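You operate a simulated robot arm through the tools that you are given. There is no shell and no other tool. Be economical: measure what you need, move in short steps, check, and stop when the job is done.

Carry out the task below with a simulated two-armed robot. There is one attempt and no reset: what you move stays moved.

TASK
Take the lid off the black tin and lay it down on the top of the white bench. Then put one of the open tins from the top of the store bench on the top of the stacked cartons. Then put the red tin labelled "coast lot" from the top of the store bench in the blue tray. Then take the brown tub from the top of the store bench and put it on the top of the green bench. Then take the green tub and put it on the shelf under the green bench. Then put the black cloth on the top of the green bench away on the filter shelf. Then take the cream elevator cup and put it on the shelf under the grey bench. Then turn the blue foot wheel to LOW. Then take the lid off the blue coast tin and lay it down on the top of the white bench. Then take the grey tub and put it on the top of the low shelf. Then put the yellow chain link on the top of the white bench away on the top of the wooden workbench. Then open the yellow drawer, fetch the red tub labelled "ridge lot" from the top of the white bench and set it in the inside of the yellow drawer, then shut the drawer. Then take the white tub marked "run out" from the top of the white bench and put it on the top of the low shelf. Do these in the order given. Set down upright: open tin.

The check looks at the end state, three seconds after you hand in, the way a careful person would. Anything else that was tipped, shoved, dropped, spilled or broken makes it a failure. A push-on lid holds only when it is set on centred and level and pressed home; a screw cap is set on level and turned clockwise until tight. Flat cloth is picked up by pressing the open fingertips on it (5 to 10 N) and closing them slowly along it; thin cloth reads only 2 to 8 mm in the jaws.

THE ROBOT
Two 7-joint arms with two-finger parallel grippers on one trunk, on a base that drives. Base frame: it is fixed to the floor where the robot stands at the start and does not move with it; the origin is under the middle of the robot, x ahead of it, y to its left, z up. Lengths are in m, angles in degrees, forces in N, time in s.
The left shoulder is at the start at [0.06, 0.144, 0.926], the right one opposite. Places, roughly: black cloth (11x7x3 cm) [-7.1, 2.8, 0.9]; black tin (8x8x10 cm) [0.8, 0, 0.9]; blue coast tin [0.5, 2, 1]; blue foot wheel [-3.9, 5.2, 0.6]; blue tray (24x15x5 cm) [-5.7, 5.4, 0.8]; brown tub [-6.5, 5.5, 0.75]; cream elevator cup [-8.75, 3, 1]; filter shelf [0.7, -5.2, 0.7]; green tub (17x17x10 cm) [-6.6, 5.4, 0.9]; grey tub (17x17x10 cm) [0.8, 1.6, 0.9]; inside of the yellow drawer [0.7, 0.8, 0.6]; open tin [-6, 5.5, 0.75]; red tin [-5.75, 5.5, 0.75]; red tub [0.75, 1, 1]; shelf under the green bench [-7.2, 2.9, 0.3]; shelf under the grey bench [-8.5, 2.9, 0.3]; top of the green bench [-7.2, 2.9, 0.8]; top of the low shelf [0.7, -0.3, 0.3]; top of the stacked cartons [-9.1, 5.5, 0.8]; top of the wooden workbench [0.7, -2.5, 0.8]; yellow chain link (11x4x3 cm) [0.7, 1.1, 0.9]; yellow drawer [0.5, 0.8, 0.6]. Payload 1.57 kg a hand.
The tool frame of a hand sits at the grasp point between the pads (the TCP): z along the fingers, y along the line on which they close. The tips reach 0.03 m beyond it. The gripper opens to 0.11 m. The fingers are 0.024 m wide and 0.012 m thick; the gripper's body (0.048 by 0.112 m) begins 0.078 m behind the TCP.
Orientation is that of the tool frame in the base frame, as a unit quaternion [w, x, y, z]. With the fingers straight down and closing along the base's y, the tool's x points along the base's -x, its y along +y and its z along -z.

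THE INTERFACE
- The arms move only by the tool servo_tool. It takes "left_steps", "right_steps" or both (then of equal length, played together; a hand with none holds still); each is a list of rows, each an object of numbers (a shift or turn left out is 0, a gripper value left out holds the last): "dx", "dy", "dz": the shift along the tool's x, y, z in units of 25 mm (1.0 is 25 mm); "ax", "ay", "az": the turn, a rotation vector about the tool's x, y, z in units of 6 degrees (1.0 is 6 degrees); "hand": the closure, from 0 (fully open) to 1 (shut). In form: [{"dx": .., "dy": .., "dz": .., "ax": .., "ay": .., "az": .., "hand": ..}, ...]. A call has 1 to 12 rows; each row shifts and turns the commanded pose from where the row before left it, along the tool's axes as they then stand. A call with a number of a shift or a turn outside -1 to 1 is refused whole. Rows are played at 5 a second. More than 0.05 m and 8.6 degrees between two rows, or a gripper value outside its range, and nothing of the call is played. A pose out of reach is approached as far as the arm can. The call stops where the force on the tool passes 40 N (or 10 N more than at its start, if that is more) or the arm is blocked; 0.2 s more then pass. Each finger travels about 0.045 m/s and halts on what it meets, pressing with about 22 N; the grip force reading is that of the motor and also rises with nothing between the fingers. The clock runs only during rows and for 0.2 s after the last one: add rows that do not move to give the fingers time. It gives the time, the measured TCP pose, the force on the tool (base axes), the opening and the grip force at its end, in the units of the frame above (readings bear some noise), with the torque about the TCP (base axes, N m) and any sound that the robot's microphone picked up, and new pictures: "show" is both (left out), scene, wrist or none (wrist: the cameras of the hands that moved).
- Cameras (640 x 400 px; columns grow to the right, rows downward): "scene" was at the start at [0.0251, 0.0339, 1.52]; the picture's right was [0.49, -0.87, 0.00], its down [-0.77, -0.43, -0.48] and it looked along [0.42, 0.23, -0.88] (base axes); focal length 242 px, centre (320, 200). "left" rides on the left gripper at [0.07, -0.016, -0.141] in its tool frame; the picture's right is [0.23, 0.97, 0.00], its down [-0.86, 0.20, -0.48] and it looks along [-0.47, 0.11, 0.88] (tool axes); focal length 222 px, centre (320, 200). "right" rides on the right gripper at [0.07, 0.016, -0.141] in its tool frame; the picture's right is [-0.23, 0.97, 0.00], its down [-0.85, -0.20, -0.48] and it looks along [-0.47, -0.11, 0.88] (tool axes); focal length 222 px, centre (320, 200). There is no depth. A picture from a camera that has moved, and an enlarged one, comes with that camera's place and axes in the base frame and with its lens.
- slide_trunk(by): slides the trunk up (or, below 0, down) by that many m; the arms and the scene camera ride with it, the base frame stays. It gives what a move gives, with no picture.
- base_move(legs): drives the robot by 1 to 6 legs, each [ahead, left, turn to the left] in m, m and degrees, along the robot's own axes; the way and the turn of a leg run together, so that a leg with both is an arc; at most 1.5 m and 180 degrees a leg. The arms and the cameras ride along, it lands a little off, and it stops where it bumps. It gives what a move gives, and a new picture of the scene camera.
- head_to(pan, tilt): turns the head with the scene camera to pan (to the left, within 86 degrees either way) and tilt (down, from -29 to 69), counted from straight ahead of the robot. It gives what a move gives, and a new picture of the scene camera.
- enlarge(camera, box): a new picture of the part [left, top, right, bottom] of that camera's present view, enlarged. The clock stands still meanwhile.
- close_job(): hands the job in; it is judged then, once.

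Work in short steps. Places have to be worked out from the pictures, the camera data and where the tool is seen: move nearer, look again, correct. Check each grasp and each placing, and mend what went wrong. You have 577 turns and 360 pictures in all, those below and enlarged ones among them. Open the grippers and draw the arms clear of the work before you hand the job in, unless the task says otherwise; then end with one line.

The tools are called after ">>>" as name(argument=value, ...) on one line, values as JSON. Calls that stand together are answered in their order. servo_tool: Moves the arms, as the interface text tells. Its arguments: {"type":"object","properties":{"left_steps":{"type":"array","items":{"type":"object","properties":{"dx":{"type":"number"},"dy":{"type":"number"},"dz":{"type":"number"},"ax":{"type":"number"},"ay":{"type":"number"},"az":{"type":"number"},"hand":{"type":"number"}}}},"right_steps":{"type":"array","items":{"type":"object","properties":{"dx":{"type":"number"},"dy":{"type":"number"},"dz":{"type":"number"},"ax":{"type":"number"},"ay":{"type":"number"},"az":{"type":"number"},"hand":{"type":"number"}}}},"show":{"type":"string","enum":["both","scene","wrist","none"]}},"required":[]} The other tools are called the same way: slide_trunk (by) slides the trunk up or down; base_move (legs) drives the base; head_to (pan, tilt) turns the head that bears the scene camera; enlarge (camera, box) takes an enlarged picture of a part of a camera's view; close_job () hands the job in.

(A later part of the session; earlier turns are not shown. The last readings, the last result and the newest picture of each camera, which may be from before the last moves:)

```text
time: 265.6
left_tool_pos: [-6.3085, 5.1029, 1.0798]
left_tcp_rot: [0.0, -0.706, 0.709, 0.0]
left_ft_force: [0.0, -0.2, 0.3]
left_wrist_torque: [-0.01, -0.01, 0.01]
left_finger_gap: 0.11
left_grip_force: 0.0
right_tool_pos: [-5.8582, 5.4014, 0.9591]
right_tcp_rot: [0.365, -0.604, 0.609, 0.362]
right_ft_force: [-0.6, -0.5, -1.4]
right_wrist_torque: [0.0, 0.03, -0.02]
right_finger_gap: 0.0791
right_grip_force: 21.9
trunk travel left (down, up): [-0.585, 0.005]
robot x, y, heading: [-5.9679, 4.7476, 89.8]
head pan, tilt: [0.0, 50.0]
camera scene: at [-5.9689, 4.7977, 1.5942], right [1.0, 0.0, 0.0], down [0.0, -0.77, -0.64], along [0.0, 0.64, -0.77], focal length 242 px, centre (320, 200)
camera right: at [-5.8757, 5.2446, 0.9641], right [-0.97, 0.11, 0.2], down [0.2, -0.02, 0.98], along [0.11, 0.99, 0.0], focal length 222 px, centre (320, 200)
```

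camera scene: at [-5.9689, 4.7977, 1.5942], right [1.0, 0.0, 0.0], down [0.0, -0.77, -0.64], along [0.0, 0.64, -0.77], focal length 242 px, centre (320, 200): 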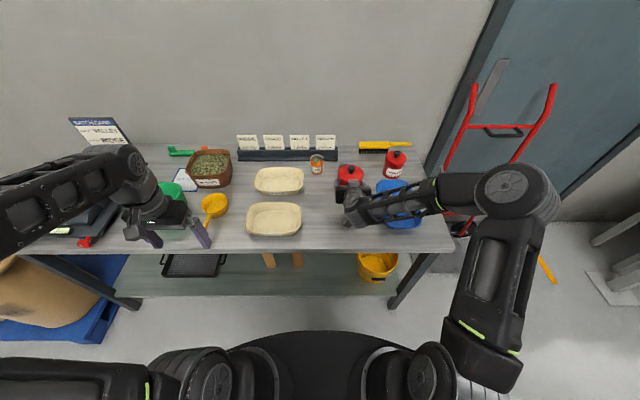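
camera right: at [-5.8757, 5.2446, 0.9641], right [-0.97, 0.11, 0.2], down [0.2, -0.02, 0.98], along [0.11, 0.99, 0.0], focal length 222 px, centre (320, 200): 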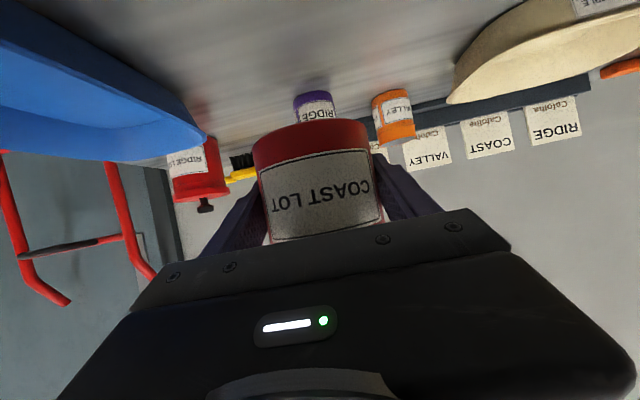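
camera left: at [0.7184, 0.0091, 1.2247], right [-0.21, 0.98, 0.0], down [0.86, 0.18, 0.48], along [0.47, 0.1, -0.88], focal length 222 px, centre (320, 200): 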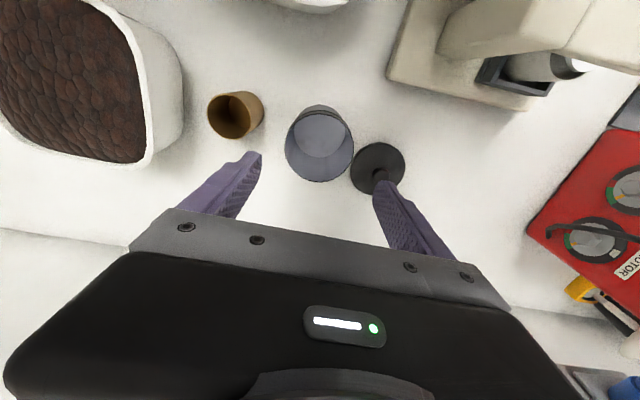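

Held (0.079). I carry it right over the tray.

>>> servo_tool(right_steps=[{"dy": -1}, {"dy": -1}, {"dy": -1}, {"dy": -1}, {"dy": -1}, {"dy": -1}, {"dy": -1}, {"dy": -1}, {"dy": -0.3}, {}], show="both")

>>> enlarge(camera="scene", box=[320, 120, 480, 260])

```text
time: 267.8
left_tool_pos: [-6.3074, 5.1024, 1.0792]
left_tcp_rot: [-0.001, -0.706, 0.709, 0.0]
left_ft_force: [0.2, 0.2, -0.7]
left_wrist_torque: [-0.05, 0.0, 0.02]
left_finger_gap: 0.1098
left_grip_force: 0.0
right_tool_pos: [-5.6513, 5.3989, 0.9602]
right_tcp_rot: [0.364, -0.605, 0.608, 0.363]
right_ft_force: [0.6, 0.1, -1.2]
right_wrist_torque: [0.02, 0.01, 0.02]
right_finger_gap: 0.0789
right_grip_force: 22.2
trunk travel left (down, up): [-0.585, 0.005]
robot x, y, heading: [-5.9671, 4.7492, 89.5]
head pan, tilt: [0.0, 50.0]
camera scene: at [-5.9689, 4.7977, 1.5942], right [1.0, 0.0, 0.0], down [0.0, -0.77, -0.64], along [0.0, 0.64, -0.77], focal length 242 px, centre (320, 200)
camera right: at [-5.6698, 5.2424, 0.965], right [-0.97, 0.11, 0.2], down [0.2, -0.02, 0.98], along [0.11, 0.99, 0.0], focal length 222 px, centre (320, 200)
```

scene: 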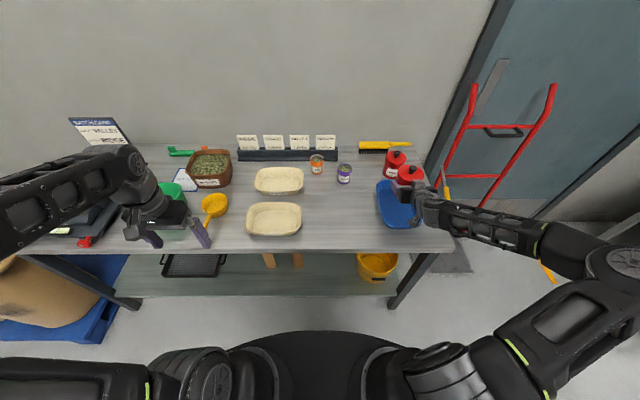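
right: 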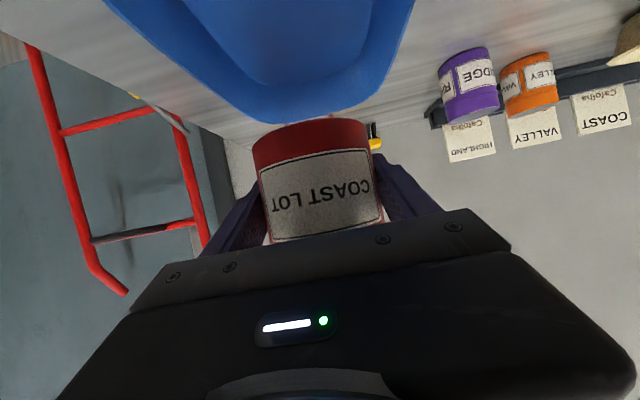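

```text
2.86 times, centred on (400, 190) of scene
camera zoom: at [-5.9689, 4.7977, 1.5942], right [1.0, 0.0, 0.0], down [0.0, -0.77, -0.64], along [0.0, 0.64, -0.77], focal length 692 px, centre (91, 229)
```

zoom: 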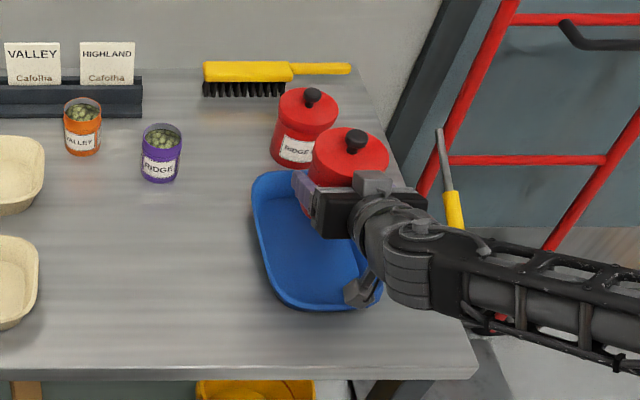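

Centred over the tray. I lower straight down to contact.

>>> servo_tool(right_steps=[{"dx": 0.866, "dz": 0.5}, {"dx": 0.866, "dz": 0.5}, {"dx": 0.693, "dz": 0.4}, {"dx": 0.17, "dz": 0.1}, {"dx": 0.17, "dz": 0.1}, {"dx": 0.17, "dz": 0.1}, {"dx": 0.17, "dz": 0.1}, {"dx": 0.17, "dz": 0.1}], show="none")

```text
time: 269.6
left_tool_pos: [-6.3081, 5.1024, 1.0794]
left_tcp_rot: [0.0, -0.706, 0.708, 0.0]
left_ft_force: [-0.3, 0.0, 0.1]
left_wrist_torque: [0.0, -0.02, 0.01]
left_finger_gap: 0.1101
left_grip_force: 0.2
right_tool_pos: [-5.6536, 5.4028, 0.8635]
right_tcp_rot: [0.364, -0.605, 0.609, 0.362]
right_ft_force: [-1.2, 0.0, -0.4]
right_wrist_torque: [0.01, -0.02, -0.03]
right_finger_gap: 0.0788
right_grip_force: 22.1
trunk travel left (down, up): [-0.585, 0.005]
robot x, y, heading: [-5.9665, 4.7484, 89.5]
head pan, tilt: [0.0, 50.0]
```

>>> servo_tool(right_steps=[{"dx": 0.1, "dz": 0.058}, {"dx": 0.1, "dz": 0.058}, {"dx": 0.1, "dz": 0.058}], show="scene")

>>> enlarge(camera="scene", box=[320, 120, 480, 260])

```text
time: 270.4
left_tool_pos: [-6.3089, 5.1014, 1.08]
left_tcp_rot: [0.001, -0.706, 0.709, 0.001]
left_ft_force: [-1.3, -1.3, -0.3]
left_wrist_torque: [0.0, -0.01, 0.0]
left_finger_gap: 0.1099
left_grip_force: 0.0
right_tool_pos: [-5.6546, 5.4036, 0.8584]
right_tcp_rot: [0.365, -0.605, 0.607, 0.365]
right_ft_force: [-2.3, 0.4, 16.0]
right_wrist_torque: [0.14, 0.05, 0.2]
right_finger_gap: 0.0794
right_grip_force: 22.4
trunk travel left (down, up): [-0.585, 0.005]
robot x, y, heading: [-5.9677, 4.7447, 89.7]
head pan, tilt: [0.0, 50.0]
camera scene: at [-5.97, 4.7959, 1.5944], right [1.0, 0.0, 0.0], down [0.0, -0.77, -0.64], along [0.0, 0.64, -0.77], focal length 242 px, centre (320, 200)
```

scene: 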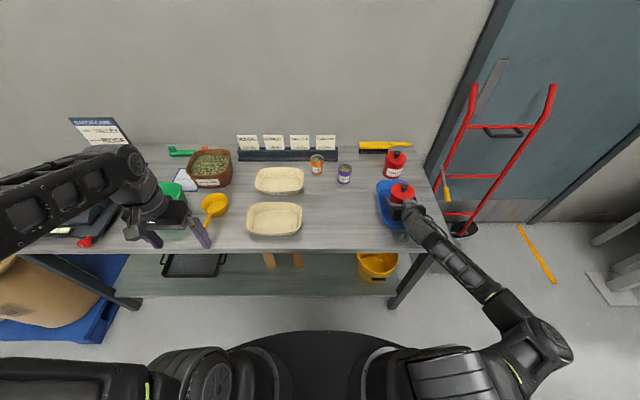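

```text
2.86 times, centred on (400, 190) of scene
camera zoom: at [-5.97, 4.7959, 1.5944], right [1.0, 0.0, 0.0], down [0.0, -0.77, -0.64], along [0.0, 0.64, -0.77], focal length 692 px, centre (91, 229)
```

zoom: 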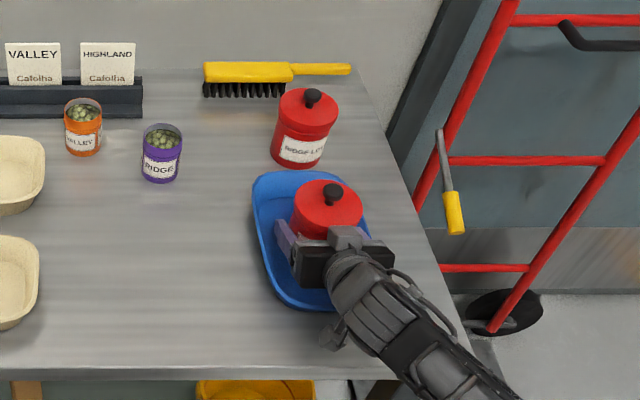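

Tin stands in the tray. I open just enough and withdraw along the finger axis.

>>> servo_tool(right_steps=[{"dx": -0.05, "dz": -0.03}, {"hand": 0.16}, {}, {"dz": -0.6, "dx": 0.1}, {"dz": -0.8}, {"dz": -0.8}, {"dz": -0.8}, {"dz": -0.8}, {"dz": -0.8}, {"dx": -0.8}, {"dx": -0.8}, {"dx": -0.8}], show="scene")

>>> enlarge(camera="scene", box=[320, 120, 480, 260])

```text
time: 273.0
left_tool_pos: [-6.3088, 5.1013, 1.0783]
left_tcp_rot: [0.0, -0.706, 0.709, 0.0]
left_ft_force: [0.5, -0.6, 0.3]
left_wrist_torque: [-0.03, 0.01, -0.03]
left_finger_gap: 0.1097
left_grip_force: 0.0
right_tool_pos: [-5.6527, 5.3272, 0.9603]
right_tcp_rot: [0.364, -0.605, 0.608, 0.363]
right_ft_force: [0.3, -0.3, 0.1]
right_wrist_torque: [0.02, 0.0, -0.01]
right_finger_gap: 0.0924
right_grip_force: 0.0
trunk travel left (down, up): [-0.585, 0.005]
robot x, y, heading: [-5.9666, 4.7468, 89.8]
head pan, tilt: [0.0, 50.0]
camera scene: at [-5.9691, 4.7978, 1.5942], right [1.0, 0.0, 0.0], down [0.0, -0.77, -0.64], along [0.0, 0.64, -0.77], focal length 242 px, centre (320, 200)
```

scene: 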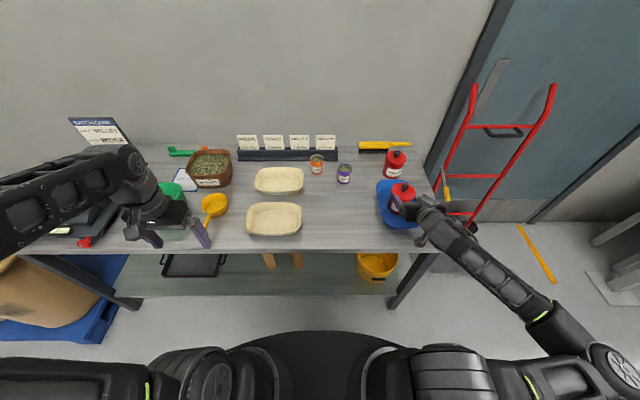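

```text
2.86 times, centred on (400, 190) of scene
camera zoom: at [-5.9691, 4.7978, 1.5942], right [1.0, 0.0, 0.0], down [0.0, -0.77, -0.64], along [0.0, 0.64, -0.77], focal length 692 px, centre (91, 229)
```

zoom: 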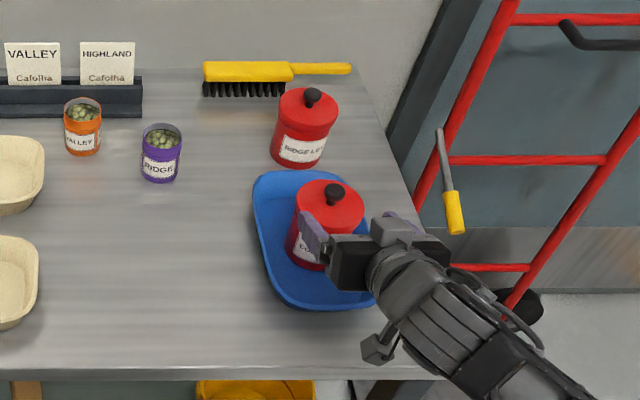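

Red tin is upright in the tray. I restore the right hand vertical and move left in front of the brown tub.

>>> servo_tool(right_steps=[{"dz": -0.8, "dx": -0.8}, {"dz": -0.5, "dx": -0.5}, {"ay": 1}, {"ay": 1}, {"ay": 1}, {"ay": 1}, {"ay": 1}, {"ay": 1}, {"ay": 1}, {"ay": 1}, {"ay": 1}, {"ay": 0.9, "hand": 0}], show="none")

>>> base_move(legs=[[0, 0.48, 0]])

>>> enlarge(camera="scene", box=[200, 100, 440, 260])

```text
time: 275.6
left_tool_pos: [-6.3084, 5.1015, 1.079]
left_tcp_rot: [0.0, -0.706, 0.708, 0.0]
left_ft_force: [0.6, 0.1, -0.5]
left_wrist_torque: [0.03, -0.02, -0.04]
left_finger_gap: 0.1102
left_grip_force: 0.0
right_tool_pos: [-5.6521, 5.3163, 1.0058]
right_tcp_rot: [0.014, -0.706, 0.708, 0.015]
right_ft_force: [0.1, 0.6, -0.4]
right_wrist_torque: [0.0, -0.01, 0.0]
right_finger_gap: 0.1098
right_grip_force: 0.1
trunk travel left (down, up): [-0.585, 0.005]
robot x, y, heading: [-5.9669, 4.7473, 89.7]
head pan, tilt: [0.0, 50.0]
```

```text
time: 278.4
left_tool_pos: [-6.7844, 5.1054, 1.0781]
left_tcp_rot: [0.0, -0.705, 0.709, 0.0]
left_ft_force: [0.5, 0.0, 0.1]
left_wrist_torque: [0.03, -0.02, 0.0]
left_finger_gap: 0.11
left_grip_force: 0.0
right_tool_pos: [-6.1287, 5.3167, 1.0056]
right_tcp_rot: [0.015, -0.704, 0.709, 0.015]
right_ft_force: [-0.4, 0.5, -0.1]
right_wrist_torque: [-0.02, -0.01, 0.0]
right_finger_gap: 0.1099
right_grip_force: 0.1
trunk travel left (down, up): [-0.585, 0.005]
robot x, y, heading: [-6.4447, 4.752, 89.6]
head pan, tilt: [0.0, 50.0]
camera scene: at [-6.446, 4.8003, 1.5942], right [1.0, -0.01, 0.0], down [0.0, -0.77, -0.64], along [0.0, 0.64, -0.77], focal length 242 px, centre (320, 200)
```

scene: 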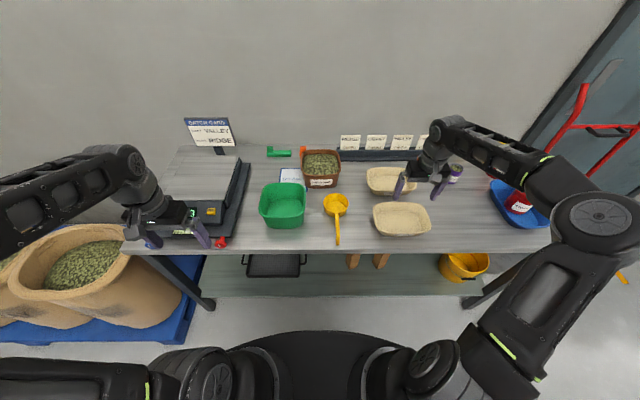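

```text
2.50 times, centred on (320, 180) of scene
camera zoom: at [-6.446, 4.8003, 1.5942], right [1.0, -0.01, 0.0], down [0.0, -0.77, -0.64], along [0.0, 0.64, -0.77], focal length 606 px, centre (320, 250)
```

zoom: 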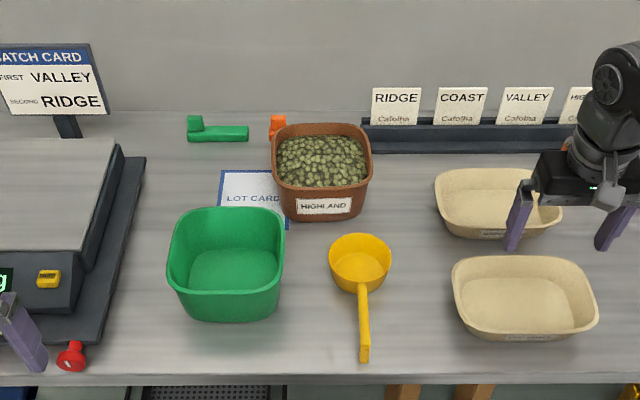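

Brown tub is ~15 cm square at (−6.44, 5.58), full of beans, so I'll lift it level with both hands, pinching opposite walls. I move up and bring both hands over it.

>>> base_move(legs=[[0.14, 0, 0.4]])

>>> servo_tool(left_steps=[{"dy": -1}, {"dy": -1}, {"dy": -1}, {"dy": -1}, {"dy": -1}, {"dy": -1}, {"dy": -1, "dx": -0.5}, {"dy": -1, "dx": -0.8}, {"dy": -1, "dx": -0.8}, {"dy": -1, "dx": -0.8}, {"dy": -0.4, "dx": -0.8}, {"dx": -0.8, "hand": 0.4}], right_steps=[{"dz": -1}, {"dz": -0.8}, {"dy": 1}, {"dy": 1}, {"dy": 1}, {"dy": 1}, {"dy": 1}, {"dy": 1}, {"dy": 1}, {"dy": 1}, {"dy": 0.6}, {"hand": 0.4}], show="both")

```text
time: 279.8
left_tool_pos: [-6.7862, 5.2445, 1.0789]
left_tcp_rot: [0.0, 0.707, -0.707, 0.001]
left_ft_force: [-0.5, -0.3, -0.2]
left_wrist_torque: [-0.06, -0.02, 0.01]
left_finger_gap: 0.1102
left_grip_force: 0.1
right_tool_pos: [-6.1315, 5.4594, 1.0043]
right_tcp_rot: [0.014, -0.707, 0.707, 0.015]
right_ft_force: [-0.1, 1.2, -1.0]
right_wrist_torque: [-0.07, 0.01, 0.01]
right_finger_gap: 0.1099
right_grip_force: 0.0
trunk travel left (down, up): [-0.585, 0.005]
robot x, y, heading: [-6.4411, 4.8888, 90.1]
head pan, tilt: [0.0, 50.0]
camera scene: at [-6.445, 4.9415, 1.5941], right [1.0, 0.0, 0.0], down [0.0, -0.77, -0.64], along [0.0, 0.64, -0.77], focal length 242 px, centre (320, 200)
```

scene: 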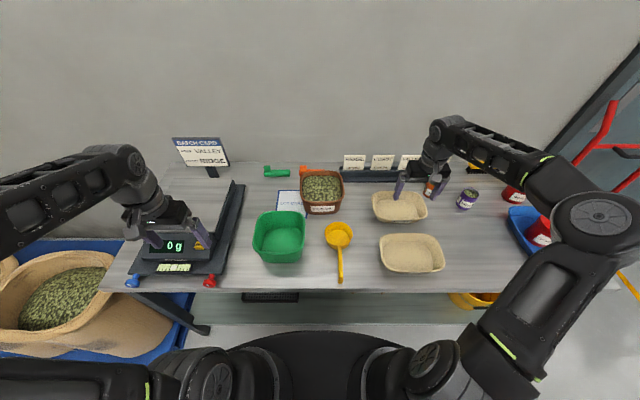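

```text
time: 282.4
left_tool_pos: [-6.524, 5.3559, 1.0796]
left_tcp_rot: [0.0, -0.707, 0.707, 0.0]
left_ft_force: [0.8, 1.0, 0.2]
left_wrist_torque: [0.0, 0.0, -0.01]
left_finger_gap: 0.0756
left_grip_force: 0.3
right_tool_pos: [-6.348, 5.4574, 1.0537]
right_tcp_rot: [0.014, -0.707, 0.707, 0.015]
right_ft_force: [0.0, 0.2, -0.1]
right_wrist_torque: [-0.01, 0.05, 0.01]
right_finger_gap: 0.076
right_grip_force: 0.0
trunk travel left (down, up): [-0.585, 0.005]
robot x, y, heading: [-6.4417, 4.8894, 90.2]
head pan, tilt: [0.0, 50.0]
camera scene: at [-6.4447, 4.9401, 1.5942], right [1.0, 0.0, 0.0], down [0.0, -0.77, -0.64], along [0.0, 0.64, -0.77], focal length 242 px, centre (320, 200)
camera right: at [-6.3626, 5.3831, 1.1915], right [-0.97, 0.23, 0.01], down [0.2, 0.83, 0.51], along [0.11, 0.5, -0.86], focal length 222 px, centre (320, 200)
camera left: at [-6.5076, 5.2849, 1.2215], right [-0.97, -0.23, 0.0], down [-0.2, 0.86, 0.48], along [-0.11, 0.47, -0.88], focal length 222 px, centre (320, 200)
```

scene: 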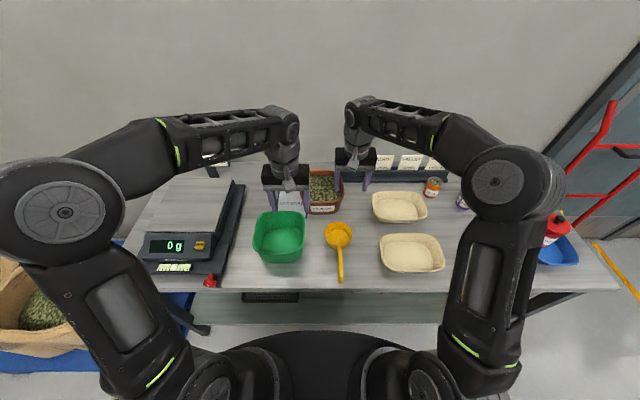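
right: 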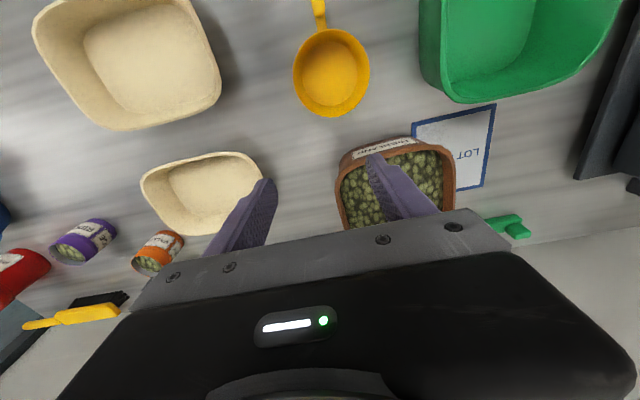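
left: 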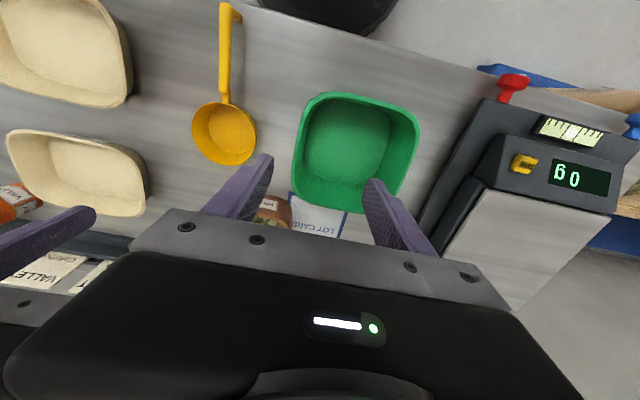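

I bring both hands forward to y≈5.565, above the left and right walls.

>>> servo_tool(left_steps=[{"dx": -1, "dy": -0.2}, {"dx": -1}, {"dx": -1}, {"dx": -1}, {"dx": -1}, {"dx": -1}, {"dx": -1}, {"dx": -1}, {"dx": -0.4}, {}], right_steps=[{}, {}, {}, {"dy": 0.4}, {"dy": 0.4, "dx": -0.5}, {"dx": -1}, {"dx": -1}, {"dx": -1}, {"dx": -0.8}, {}], show="both")

```text
time: 284.6
left_tool_pos: [-6.5216, 5.5047, 1.0804]
left_tcp_rot: [0.001, -0.707, 0.707, 0.001]
left_ft_force: [0.2, 0.4, 0.7]
left_wrist_torque: [-0.01, 0.0, -0.03]
left_finger_gap: 0.0658
left_grip_force: 0.0
left hand out of reach, approached as far as the arm can: row 7, 8, 9
right_tool_pos: [-6.3669, 5.5466, 1.0575]
right_tcp_rot: [0.015, -0.707, 0.707, 0.015]
right_ft_force: [-0.1, 0.5, 0.4]
right_wrist_torque: [0.02, -0.02, -0.02]
right_finger_gap: 0.0659
right_grip_force: 0.0
right hand out of reach, approached as far as the arm can: row 9
trunk travel left (down, up): [-0.585, 0.005]
robot x, y, heading: [-6.4465, 4.8879, 89.8]
head pan, tilt: [0.0, 50.0]
camera scene: at [-6.4455, 4.9399, 1.5942], right [1.0, 0.0, 0.0], down [0.0, -0.77, -0.64], along [0.0, 0.64, -0.77], focal length 242 px, centre (320, 200)
camera right: at [-6.3824, 5.4711, 1.1943], right [-0.97, 0.23, 0.01], down [0.2, 0.83, 0.51], along [0.11, 0.5, -0.86], focal length 222 px, centre (320, 200)
camera left: at [-6.5057, 5.4335, 1.2214], right [-0.97, -0.23, 0.0], down [-0.2, 0.85, 0.48], along [-0.11, 0.47, -0.88], focal length 222 px, centre (320, 200)
```

scene: 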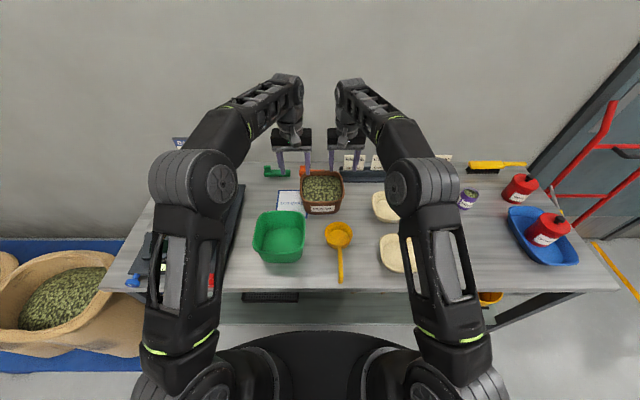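
right: 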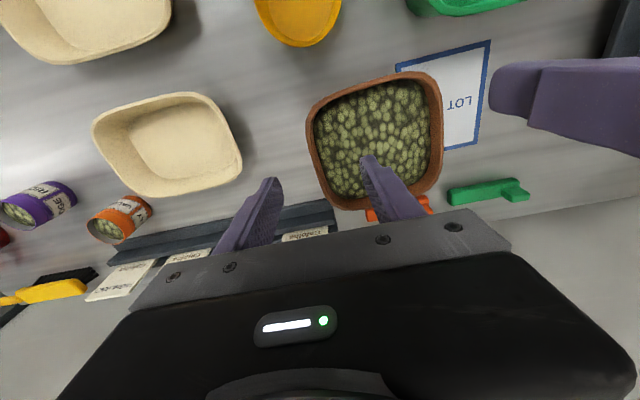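
left: 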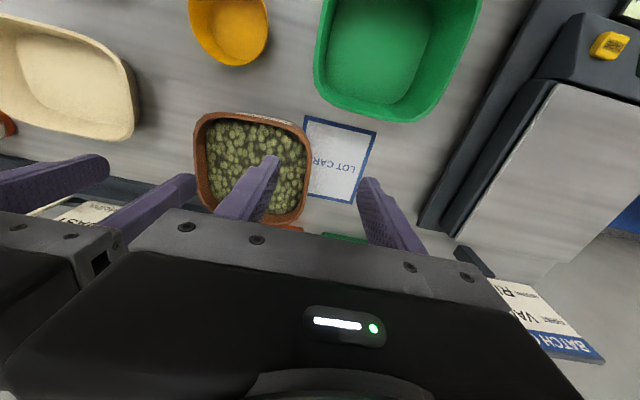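

Tub walls at x≈−6.515 and −6.362, y 5.51–5.66. I lower both hands to 0.975 (better reach), then go forward to y≈5.58.

>>> servo_tool(left_steps=[{"dz": 1}, {"dz": 1}, {"dz": 1}, {"dz": 1, "dy": -0.25}, {"dz": 0.2, "dx": -0.6}, {"dx": -0.8}, {"dx": -0.8}, {"dx": -0.8}, {}], right_steps=[{"dz": 1}, {"dz": 1}, {"dz": 1}, {"dz": 0.3}, {"dx": -0.6}, {"dx": -0.7}, {}, {}, {}], show="both")

```text
time: 286.6
left_tool_pos: [-6.5144, 5.5656, 0.9758]
left_tcp_rot: [0.0, -0.707, 0.707, 0.0]
left_ft_force: [0.0, 0.3, -0.6]
left_wrist_torque: [0.03, 0.0, 0.02]
left_finger_gap: 0.066
left_grip_force: 0.0
left hand out of reach, approached as far as the arm can: row 8
right_tool_pos: [-6.3675, 5.5831, 0.9761]
right_tcp_rot: [0.014, -0.707, 0.707, 0.015]
right_ft_force: [0.0, -0.4, 0.9]
right_wrist_torque: [-0.02, -0.03, -0.02]
right_finger_gap: 0.0657
right_grip_force: 0.1
trunk travel left (down, up): [-0.585, 0.005]
robot x, y, heading: [-6.4392, 4.8901, 90.1]
head pan, tilt: [0.0, 50.0]
camera scene: at [-6.4449, 4.9397, 1.5942], right [1.0, 0.0, 0.0], down [0.0, -0.77, -0.64], along [0.0, 0.64, -0.77], focal length 242 px, centre (320, 200)
camera right: at [-6.3844, 5.5076, 1.1141], right [-0.97, 0.23, 0.01], down [0.2, 0.83, 0.51], along [0.11, 0.5, -0.86], focal length 222 px, centre (320, 200)
camera left: at [-6.4986, 5.4963, 1.1171], right [-0.97, -0.23, 0.0], down [-0.2, 0.86, 0.48], along [-0.11, 0.47, -0.88], focal length 222 px, centre (320, 200)
```

scene: 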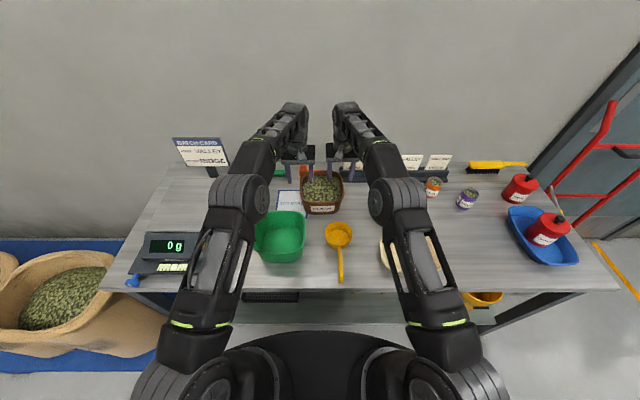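
right: 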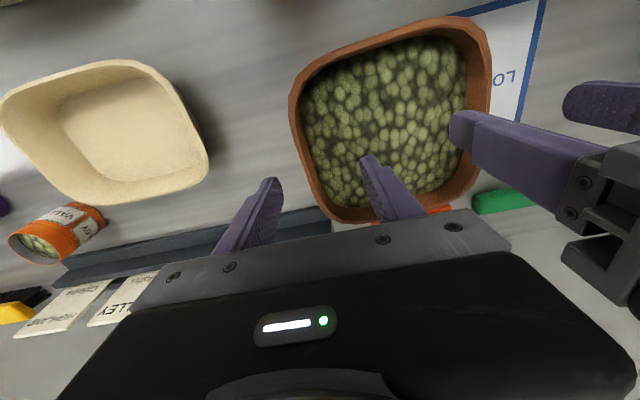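
left: 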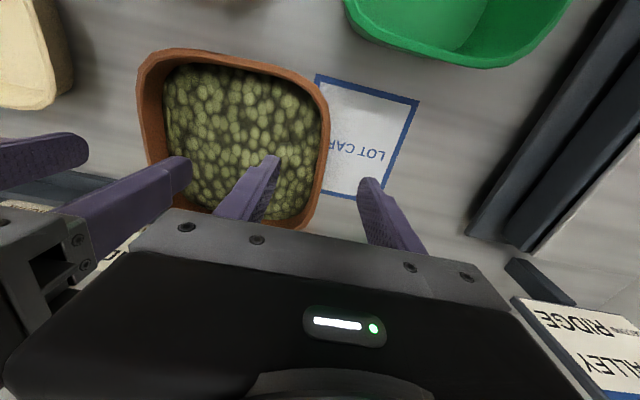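

Each wall sits between its fingers. I lower both slowly, watching forces.

>>> servo_tool(left_steps=[{"dz": 0.5}, {"dz": 0.5}, {"dz": 0.5}, {"dz": 0.3}, {"dz": 0.2}, {}], right_steps=[{"dz": 0.5}, {"dz": 0.5}, {"dz": 0.5}, {"dz": 0.3}, {"dz": 0.2}, {}], show="wrist")

```text
time: 288.0
left_tool_pos: [-6.5136, 5.5687, 0.9267]
left_tcp_rot: [0.0, -0.707, 0.707, 0.0]
left_ft_force: [-1.1, -0.7, -0.2]
left_wrist_torque: [-0.02, 0.01, 0.01]
left_finger_gap: 0.0658
left_grip_force: 0.1
right_tool_pos: [-6.3657, 5.5839, 0.9241]
right_tcp_rot: [0.013, -0.707, 0.707, 0.015]
right_ft_force: [-0.7, 0.6, 0.2]
right_wrist_torque: [-0.04, 0.02, 0.0]
right_finger_gap: 0.0661
right_grip_force: 0.0
trunk travel left (down, up): [-0.585, 0.005]
robot x, y, heading: [-6.4445, 4.8902, 90.2]
head pan, tilt: [0.0, 50.0]
camera right: at [-6.3811, 5.5086, 1.0622], right [-0.97, 0.23, 0.01], down [0.2, 0.83, 0.51], along [0.11, 0.5, -0.86], focal length 222 px, centre (320, 200)
camera left: at [-6.4975, 5.4977, 1.0676], right [-0.97, -0.23, 0.0], down [-0.2, 0.85, 0.48], along [-0.11, 0.47, -0.88], focal length 222 px, centre (320, 200)
```

right: 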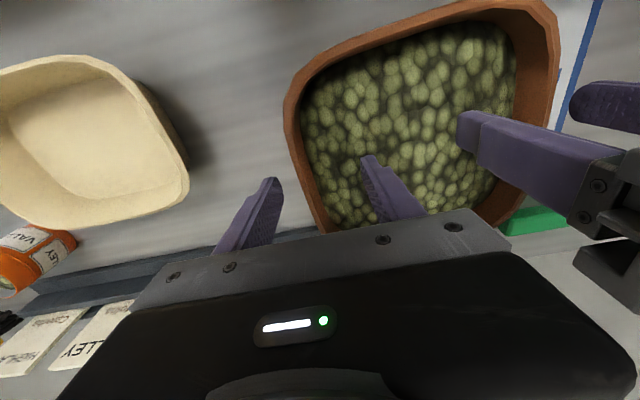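
left: 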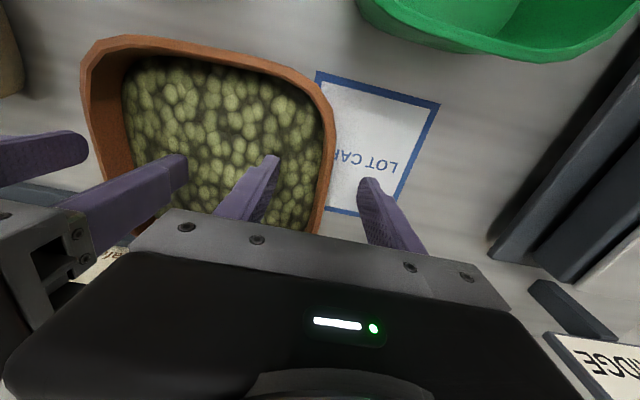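

No contact yet. Continue lowering in small steps.

>>> servo_tool(left_steps=[{"dz": 0.2}, {"dz": 0.2}, {"dz": 0.2}, {"dz": 0.2}, {"dz": 0.2}, {"dz": 0.2}], right_steps=[{"dz": 0.2}, {"dz": 0.2}, {"dz": 0.2}, {"dz": 0.2}, {"dz": 0.2}, {"dz": 0.2}], show="wrist")

```text
time: 289.4
left_tool_pos: [-6.5141, 5.5679, 0.895]
left_tcp_rot: [0.0, 0.707, -0.707, 0.001]
left_ft_force: [0.1, 0.2, 0.6]
left_wrist_torque: [0.0, 0.01, 0.0]
left_finger_gap: 0.0659
left_grip_force: 0.1
right_tool_pos: [-6.3673, 5.5847, 0.8939]
right_tcp_rot: [0.014, -0.707, 0.707, 0.015]
right_ft_force: [0.9, -1.1, -0.8]
right_wrist_torque: [0.0, -0.01, -0.01]
right_finger_gap: 0.0659
right_grip_force: 0.0
trunk travel left (down, up): [-0.585, 0.005]
robot x, y, heading: [-6.4455, 4.8928, 90.0]
head pan, tilt: [0.0, 50.0]
camera right: at [-6.3835, 5.5097, 1.0315], right [-0.97, 0.23, 0.01], down [0.2, 0.83, 0.51], along [0.11, 0.5, -0.86], focal length 222 px, centre (320, 200)
camera left: at [-6.4979, 5.498, 1.0366], right [-0.97, -0.23, 0.0], down [-0.2, 0.85, 0.48], along [-0.11, 0.47, -0.88], focal length 222 px, centre (320, 200)
```

right: 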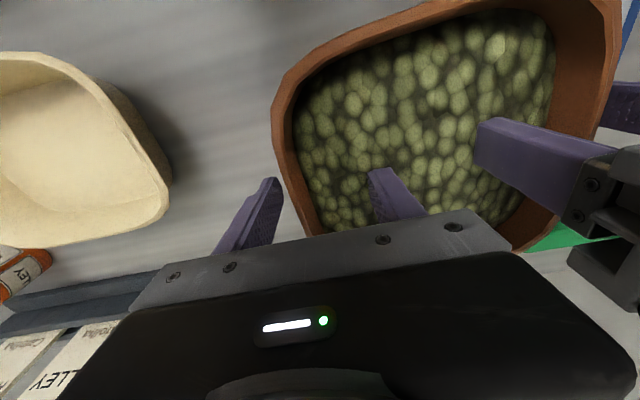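
left: 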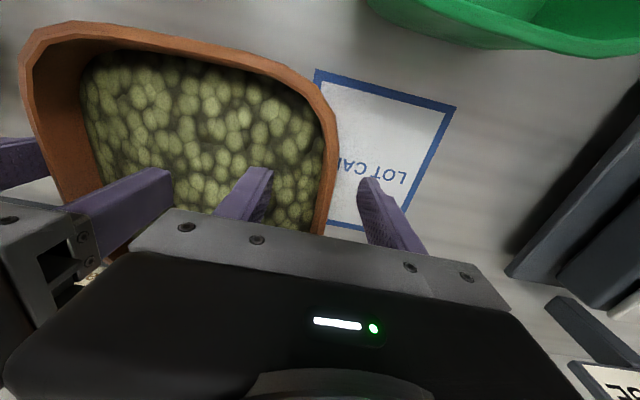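

The inner fingers are into the bean surface without resistance. I go 12 mm lower and close both hands.

>>> servo_tool(left_steps=[{"dz": 0.25}, {"dz": 0.25}, {"hand": 0.8}, {}, {}, {}], right_steps=[{"dz": 0.25}, {"dz": 0.25}, {"hand": 0.8}, {}, {}, {}], show="wrist")

```text
time: 290.8
left_tool_pos: [-6.5158, 5.5692, 0.8842]
left_tcp_rot: [0.001, 0.707, -0.707, 0.0]
left_ft_force: [0.1, -0.1, 0.2]
left_wrist_torque: [-0.02, 0.02, 0.0]
left_finger_gap: 0.0218
left_grip_force: 0.1
right_tool_pos: [-6.3665, 5.5853, 0.8799]
right_tcp_rot: [0.015, -0.706, 0.708, 0.016]
right_ft_force: [2.7, -0.3, 0.5]
right_wrist_torque: [0.03, 0.09, 0.05]
right_finger_gap: 0.0249
right_grip_force: 1.3
trunk travel left (down, up): [-0.585, 0.005]
robot x, y, heading: [-6.4427, 4.8898, 89.9]
head pan, tilt: [0.0, 50.0]
camera right: at [-6.3826, 5.5111, 1.0192], right [-0.97, 0.23, 0.01], down [0.2, 0.83, 0.51], along [0.11, 0.5, -0.86], focal length 222 px, centre (320, 200)
camera left: at [-6.4981, 5.499, 1.0243], right [-0.97, -0.23, 0.0], down [-0.2, 0.85, 0.48], along [-0.11, 0.47, -0.88], focal length 222 px, centre (320, 200)
```

right: 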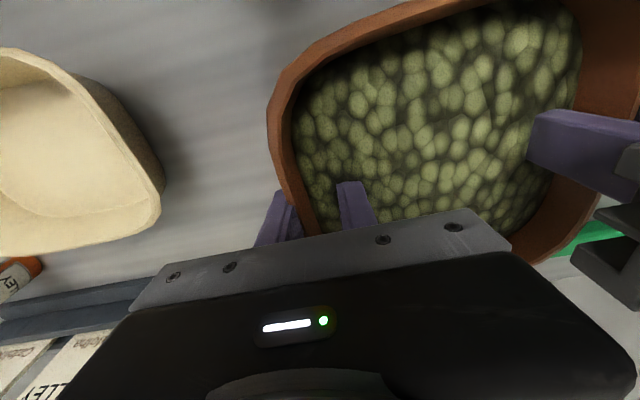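
left: 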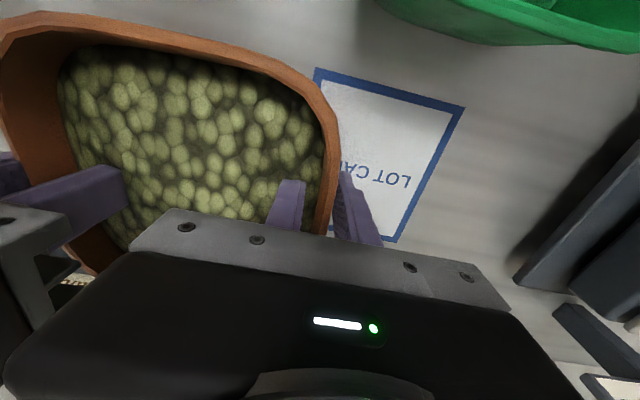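

Close fully.

>>> servo_tool(left_steps=[{"hand": 1.0}, {}, {}, {}], right_steps=[{"hand": 1.0}, {}, {}, {}], show="none")

```text
time: 291.8
left_tool_pos: [-6.5178, 5.5698, 0.8828]
left_tcp_rot: [0.002, 0.709, -0.706, -0.002]
left_ft_force: [-25.3, 1.3, 0.3]
left_wrist_torque: [-0.15, -1.44, 0.45]
left_finger_gap: 0.0094
left_grip_force: 21.5
right_tool_pos: [-6.3646, 5.5857, 0.8811]
right_tcp_rot: [0.017, -0.706, 0.708, 0.013]
right_ft_force: [29.1, -1.9, 1.4]
right_wrist_torque: [-0.21, 1.4, 0.38]
right_finger_gap: 0.0108
right_grip_force: 21.8
trunk travel left (down, up): [-0.585, 0.005]
robot x, y, heading: [-6.443, 4.8943, 90.2]
head pan, tilt: [0.0, 50.0]
```

Both walls gripped, with some squeezing force between hands; I relieve it outward by ~3 mm each, then lift together.

>>> servo_tool(left_steps=[{"dy": 0.12}, {}, {"dz": -0.2}, {"dz": -0.2}, {}], right_steps=[{"dy": -0.12}, {}, {"dz": -0.2}, {"dz": -0.2}, {}], show="scene")

```text
time: 293.0
left_tool_pos: [-6.519, 5.5691, 0.8926]
left_tcp_rot: [-0.001, -0.707, 0.707, 0.0]
left_ft_force: [-14.0, 2.6, -6.9]
left_wrist_torque: [-0.45, -1.36, 0.43]
left_finger_gap: 0.0092
left_grip_force: 22.1
right_tool_pos: [-6.3636, 5.5846, 0.8905]
right_tcp_rot: [-0.013, 0.707, -0.707, -0.014]
right_ft_force: [14.8, -3.6, -5.9]
right_wrist_torque: [0.4, 1.39, 0.21]
right_finger_gap: 0.01
right_grip_force: 21.8
trunk travel left (down, up): [-0.585, 0.005]
robot x, y, heading: [-6.4418, 4.8915, 90.2]
head pan, tilt: [0.0, 50.0]
camera scene: at [-6.445, 4.941, 1.5941], right [1.0, 0.0, 0.0], down [0.0, -0.77, -0.64], along [0.0, 0.64, -0.77], focal length 242 px, centre (320, 200)
```

scene: 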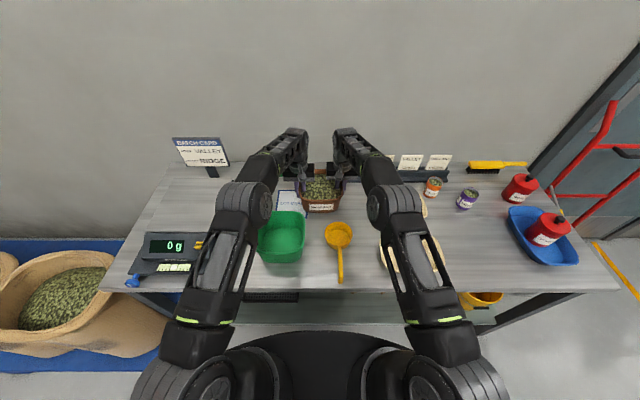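

Tub (~1.3 kg) is up. I relieve a little more, lift, and draw back together.

>>> servo_tool(left_steps=[{"dy": 0.1}, {"dz": -0.5}, {"dz": -0.5}, {"dz": -0.5}, {"dz": -0.5, "dx": 0.3}, {"dx": 0.6, "dz": -0.3}, {"dx": 0.8, "dz": -0.3}, {"dx": 0.8, "dz": -0.3}, {"dx": 0.8, "dz": -0.3}, {"dx": 0.8}, {"dx": 0.8}, {}], right_steps=[{"dy": -0.1}, {"dz": -0.5}, {"dz": -0.5}, {"dz": -0.5}, {"dz": -0.5, "dx": 0.3}, {"dx": 0.6, "dz": -0.3}, {"dx": 0.8, "dz": -0.3}, {"dx": 0.8, "dz": -0.3}, {"dx": 0.8, "dz": -0.3}, {"dx": 0.8}, {"dx": 0.8}, {}], show="scene")

```text
time: 295.6
left_tool_pos: [-6.5157, 5.4442, 0.9736]
left_tcp_rot: [-0.002, 0.708, -0.706, 0.001]
left_ft_force: [21.7, 6.2, -1.1]
left_wrist_torque: [-0.36, -1.39, 0.54]
left_finger_gap: 0.006
left_grip_force: 22.1
right_tool_pos: [-6.3625, 5.4581, 0.9659]
right_tcp_rot: [-0.012, 0.707, -0.706, -0.017]
right_ft_force: [-21.7, -6.9, -4.9]
right_wrist_torque: [0.08, 1.25, 0.42]
right_finger_gap: 0.0122
right_grip_force: 22.4
trunk travel left (down, up): [-0.585, 0.005]
robot x, y, heading: [-6.4437, 4.8906, 90.0]
head pan, tilt: [0.0, 50.0]
camera scene: at [-6.4448, 4.9401, 1.5943], right [1.0, 0.0, 0.0], down [0.0, -0.77, -0.64], along [0.0, 0.64, -0.77], focal length 242 px, centre (320, 200)
```

scene: 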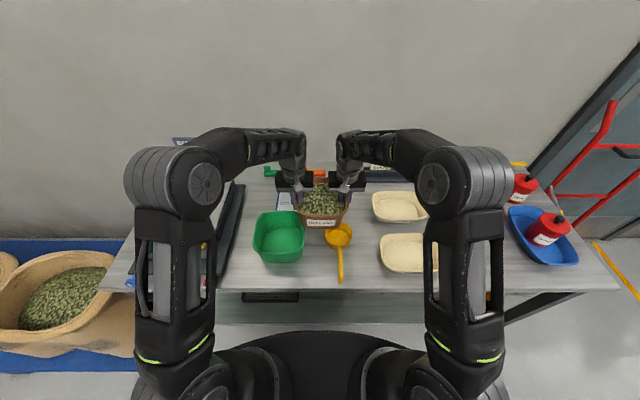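

Left gap shrank and load shifted; I check the grip closely before going on.

>>> enlarge(camera="scene", box=[240, 140, 400, 260])

>>> enlarge(camera="left", box=[0, 0, 640, 400])

```text
3.33 times, centred on (320, 200) of scene
camera zoom: at [-6.4448, 4.9401, 1.5943], right [1.0, 0.0, 0.0], down [0.0, -0.77, -0.64], along [0.0, 0.64, -0.77], focal length 807 px, centre (320, 200)
```

zoom: 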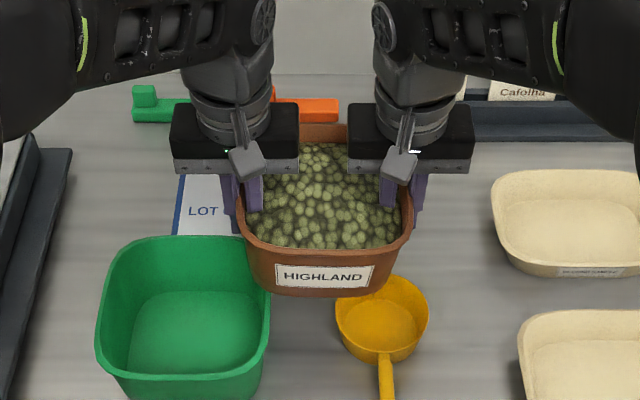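

```text
1.00 times, centred on (320, 200) of left
camera zoom: at [-6.5015, 5.3749, 1.1153], right [-0.97, -0.23, 0.0], down [-0.2, 0.85, 0.48], along [-0.11, 0.47, -0.88], focal length 222 px, centre (320, 200)
```

zoom: 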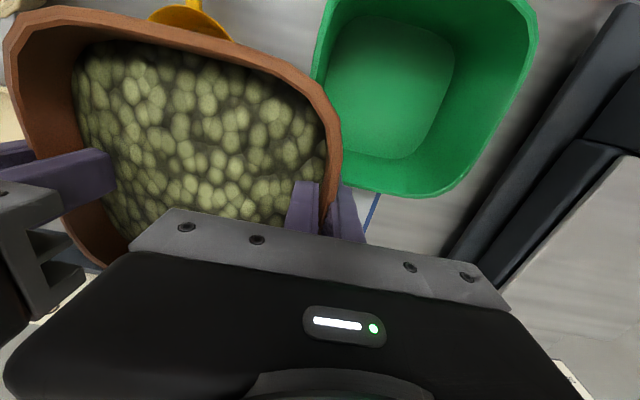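

The tub is level. I relieve the outward tension slightly and then back the base away.

>>> servo_tool(left_steps=[{"dy": -0.06}, {}], right_steps=[{"dy": 0.06}, {}], show="none")

>>> servo_tool(left_steps=[{"dx": 0.5, "dz": -0.2}, {"dx": 0.5, "dz": -0.2}, {"dx": 0.5, "dz": -0.2}, {"dx": 0.5, "dz": -0.2}, {}], right_steps=[{"dx": 0.5, "dz": -0.2}, {"dx": 0.5, "dz": -0.2}, {"dx": 0.5, "dz": -0.2}, {"dx": 0.5, "dz": -0.2}, {}], show="wrist")

```text
time: 296.2
left_tool_pos: [-6.5173, 5.4465, 0.9731]
left_tcp_rot: [-0.002, 0.707, -0.707, 0.0]
left_ft_force: [17.5, 4.1, 4.7]
left_wrist_torque: [-0.38, -1.36, 0.49]
left_finger_gap: 0.006
left_grip_force: 21.9
right_tool_pos: [-6.3627, 5.4574, 0.9662]
right_tcp_rot: [-0.014, 0.707, -0.707, -0.015]
right_ft_force: [-16.4, -6.3, -3.4]
right_wrist_torque: [-0.44, 1.32, 0.45]
right_finger_gap: 0.012
right_grip_force: 21.7
trunk travel left (down, up): [-0.585, 0.005]
robot x, y, heading: [-6.441, 4.8937, 90.1]
head pan, tilt: [0.0, 50.0]
```

```text
time: 297.4
left_tool_pos: [-6.5196, 5.3958, 0.9932]
left_tcp_rot: [-0.001, 0.707, -0.707, 0.0]
left_ft_force: [21.4, 5.3, -6.5]
left_wrist_torque: [-0.18, -1.34, 0.48]
left_finger_gap: 0.0056
left_grip_force: 22.0
right_tool_pos: [-6.3643, 5.4076, 0.9837]
right_tcp_rot: [-0.013, 0.707, -0.707, -0.016]
right_ft_force: [-21.9, -5.3, -4.8]
right_wrist_torque: [0.16, 1.33, 0.18]
right_finger_gap: 0.0123
right_grip_force: 21.9
trunk travel left (down, up): [-0.585, 0.005]
robot x, y, heading: [-6.4451, 4.8888, 89.9]
head pan, tilt: [0.0, 50.0]
camera right: at [-6.3796, 5.3323, 1.1229], right [-0.97, 0.23, 0.01], down [0.2, 0.83, 0.51], along [0.11, 0.5, -0.86], focal length 222 px, centre (320, 200)
camera left: at [-6.5024, 5.3262, 1.134], right [-0.97, -0.23, 0.0], down [-0.2, 0.86, 0.48], along [-0.11, 0.47, -0.88], focal length 222 px, centre (320, 200)
```

right: 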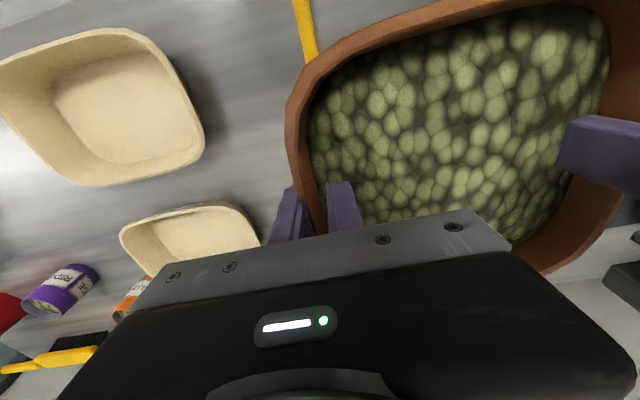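
left: 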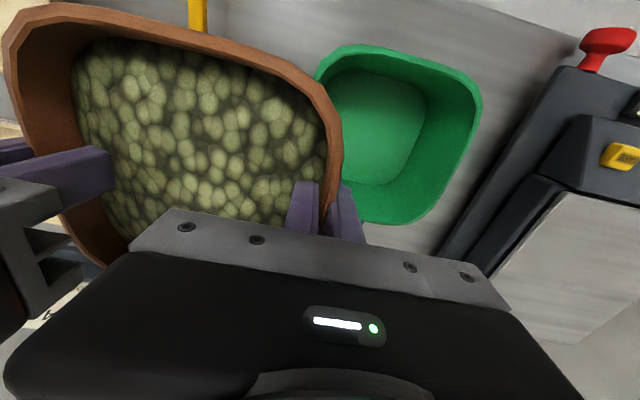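

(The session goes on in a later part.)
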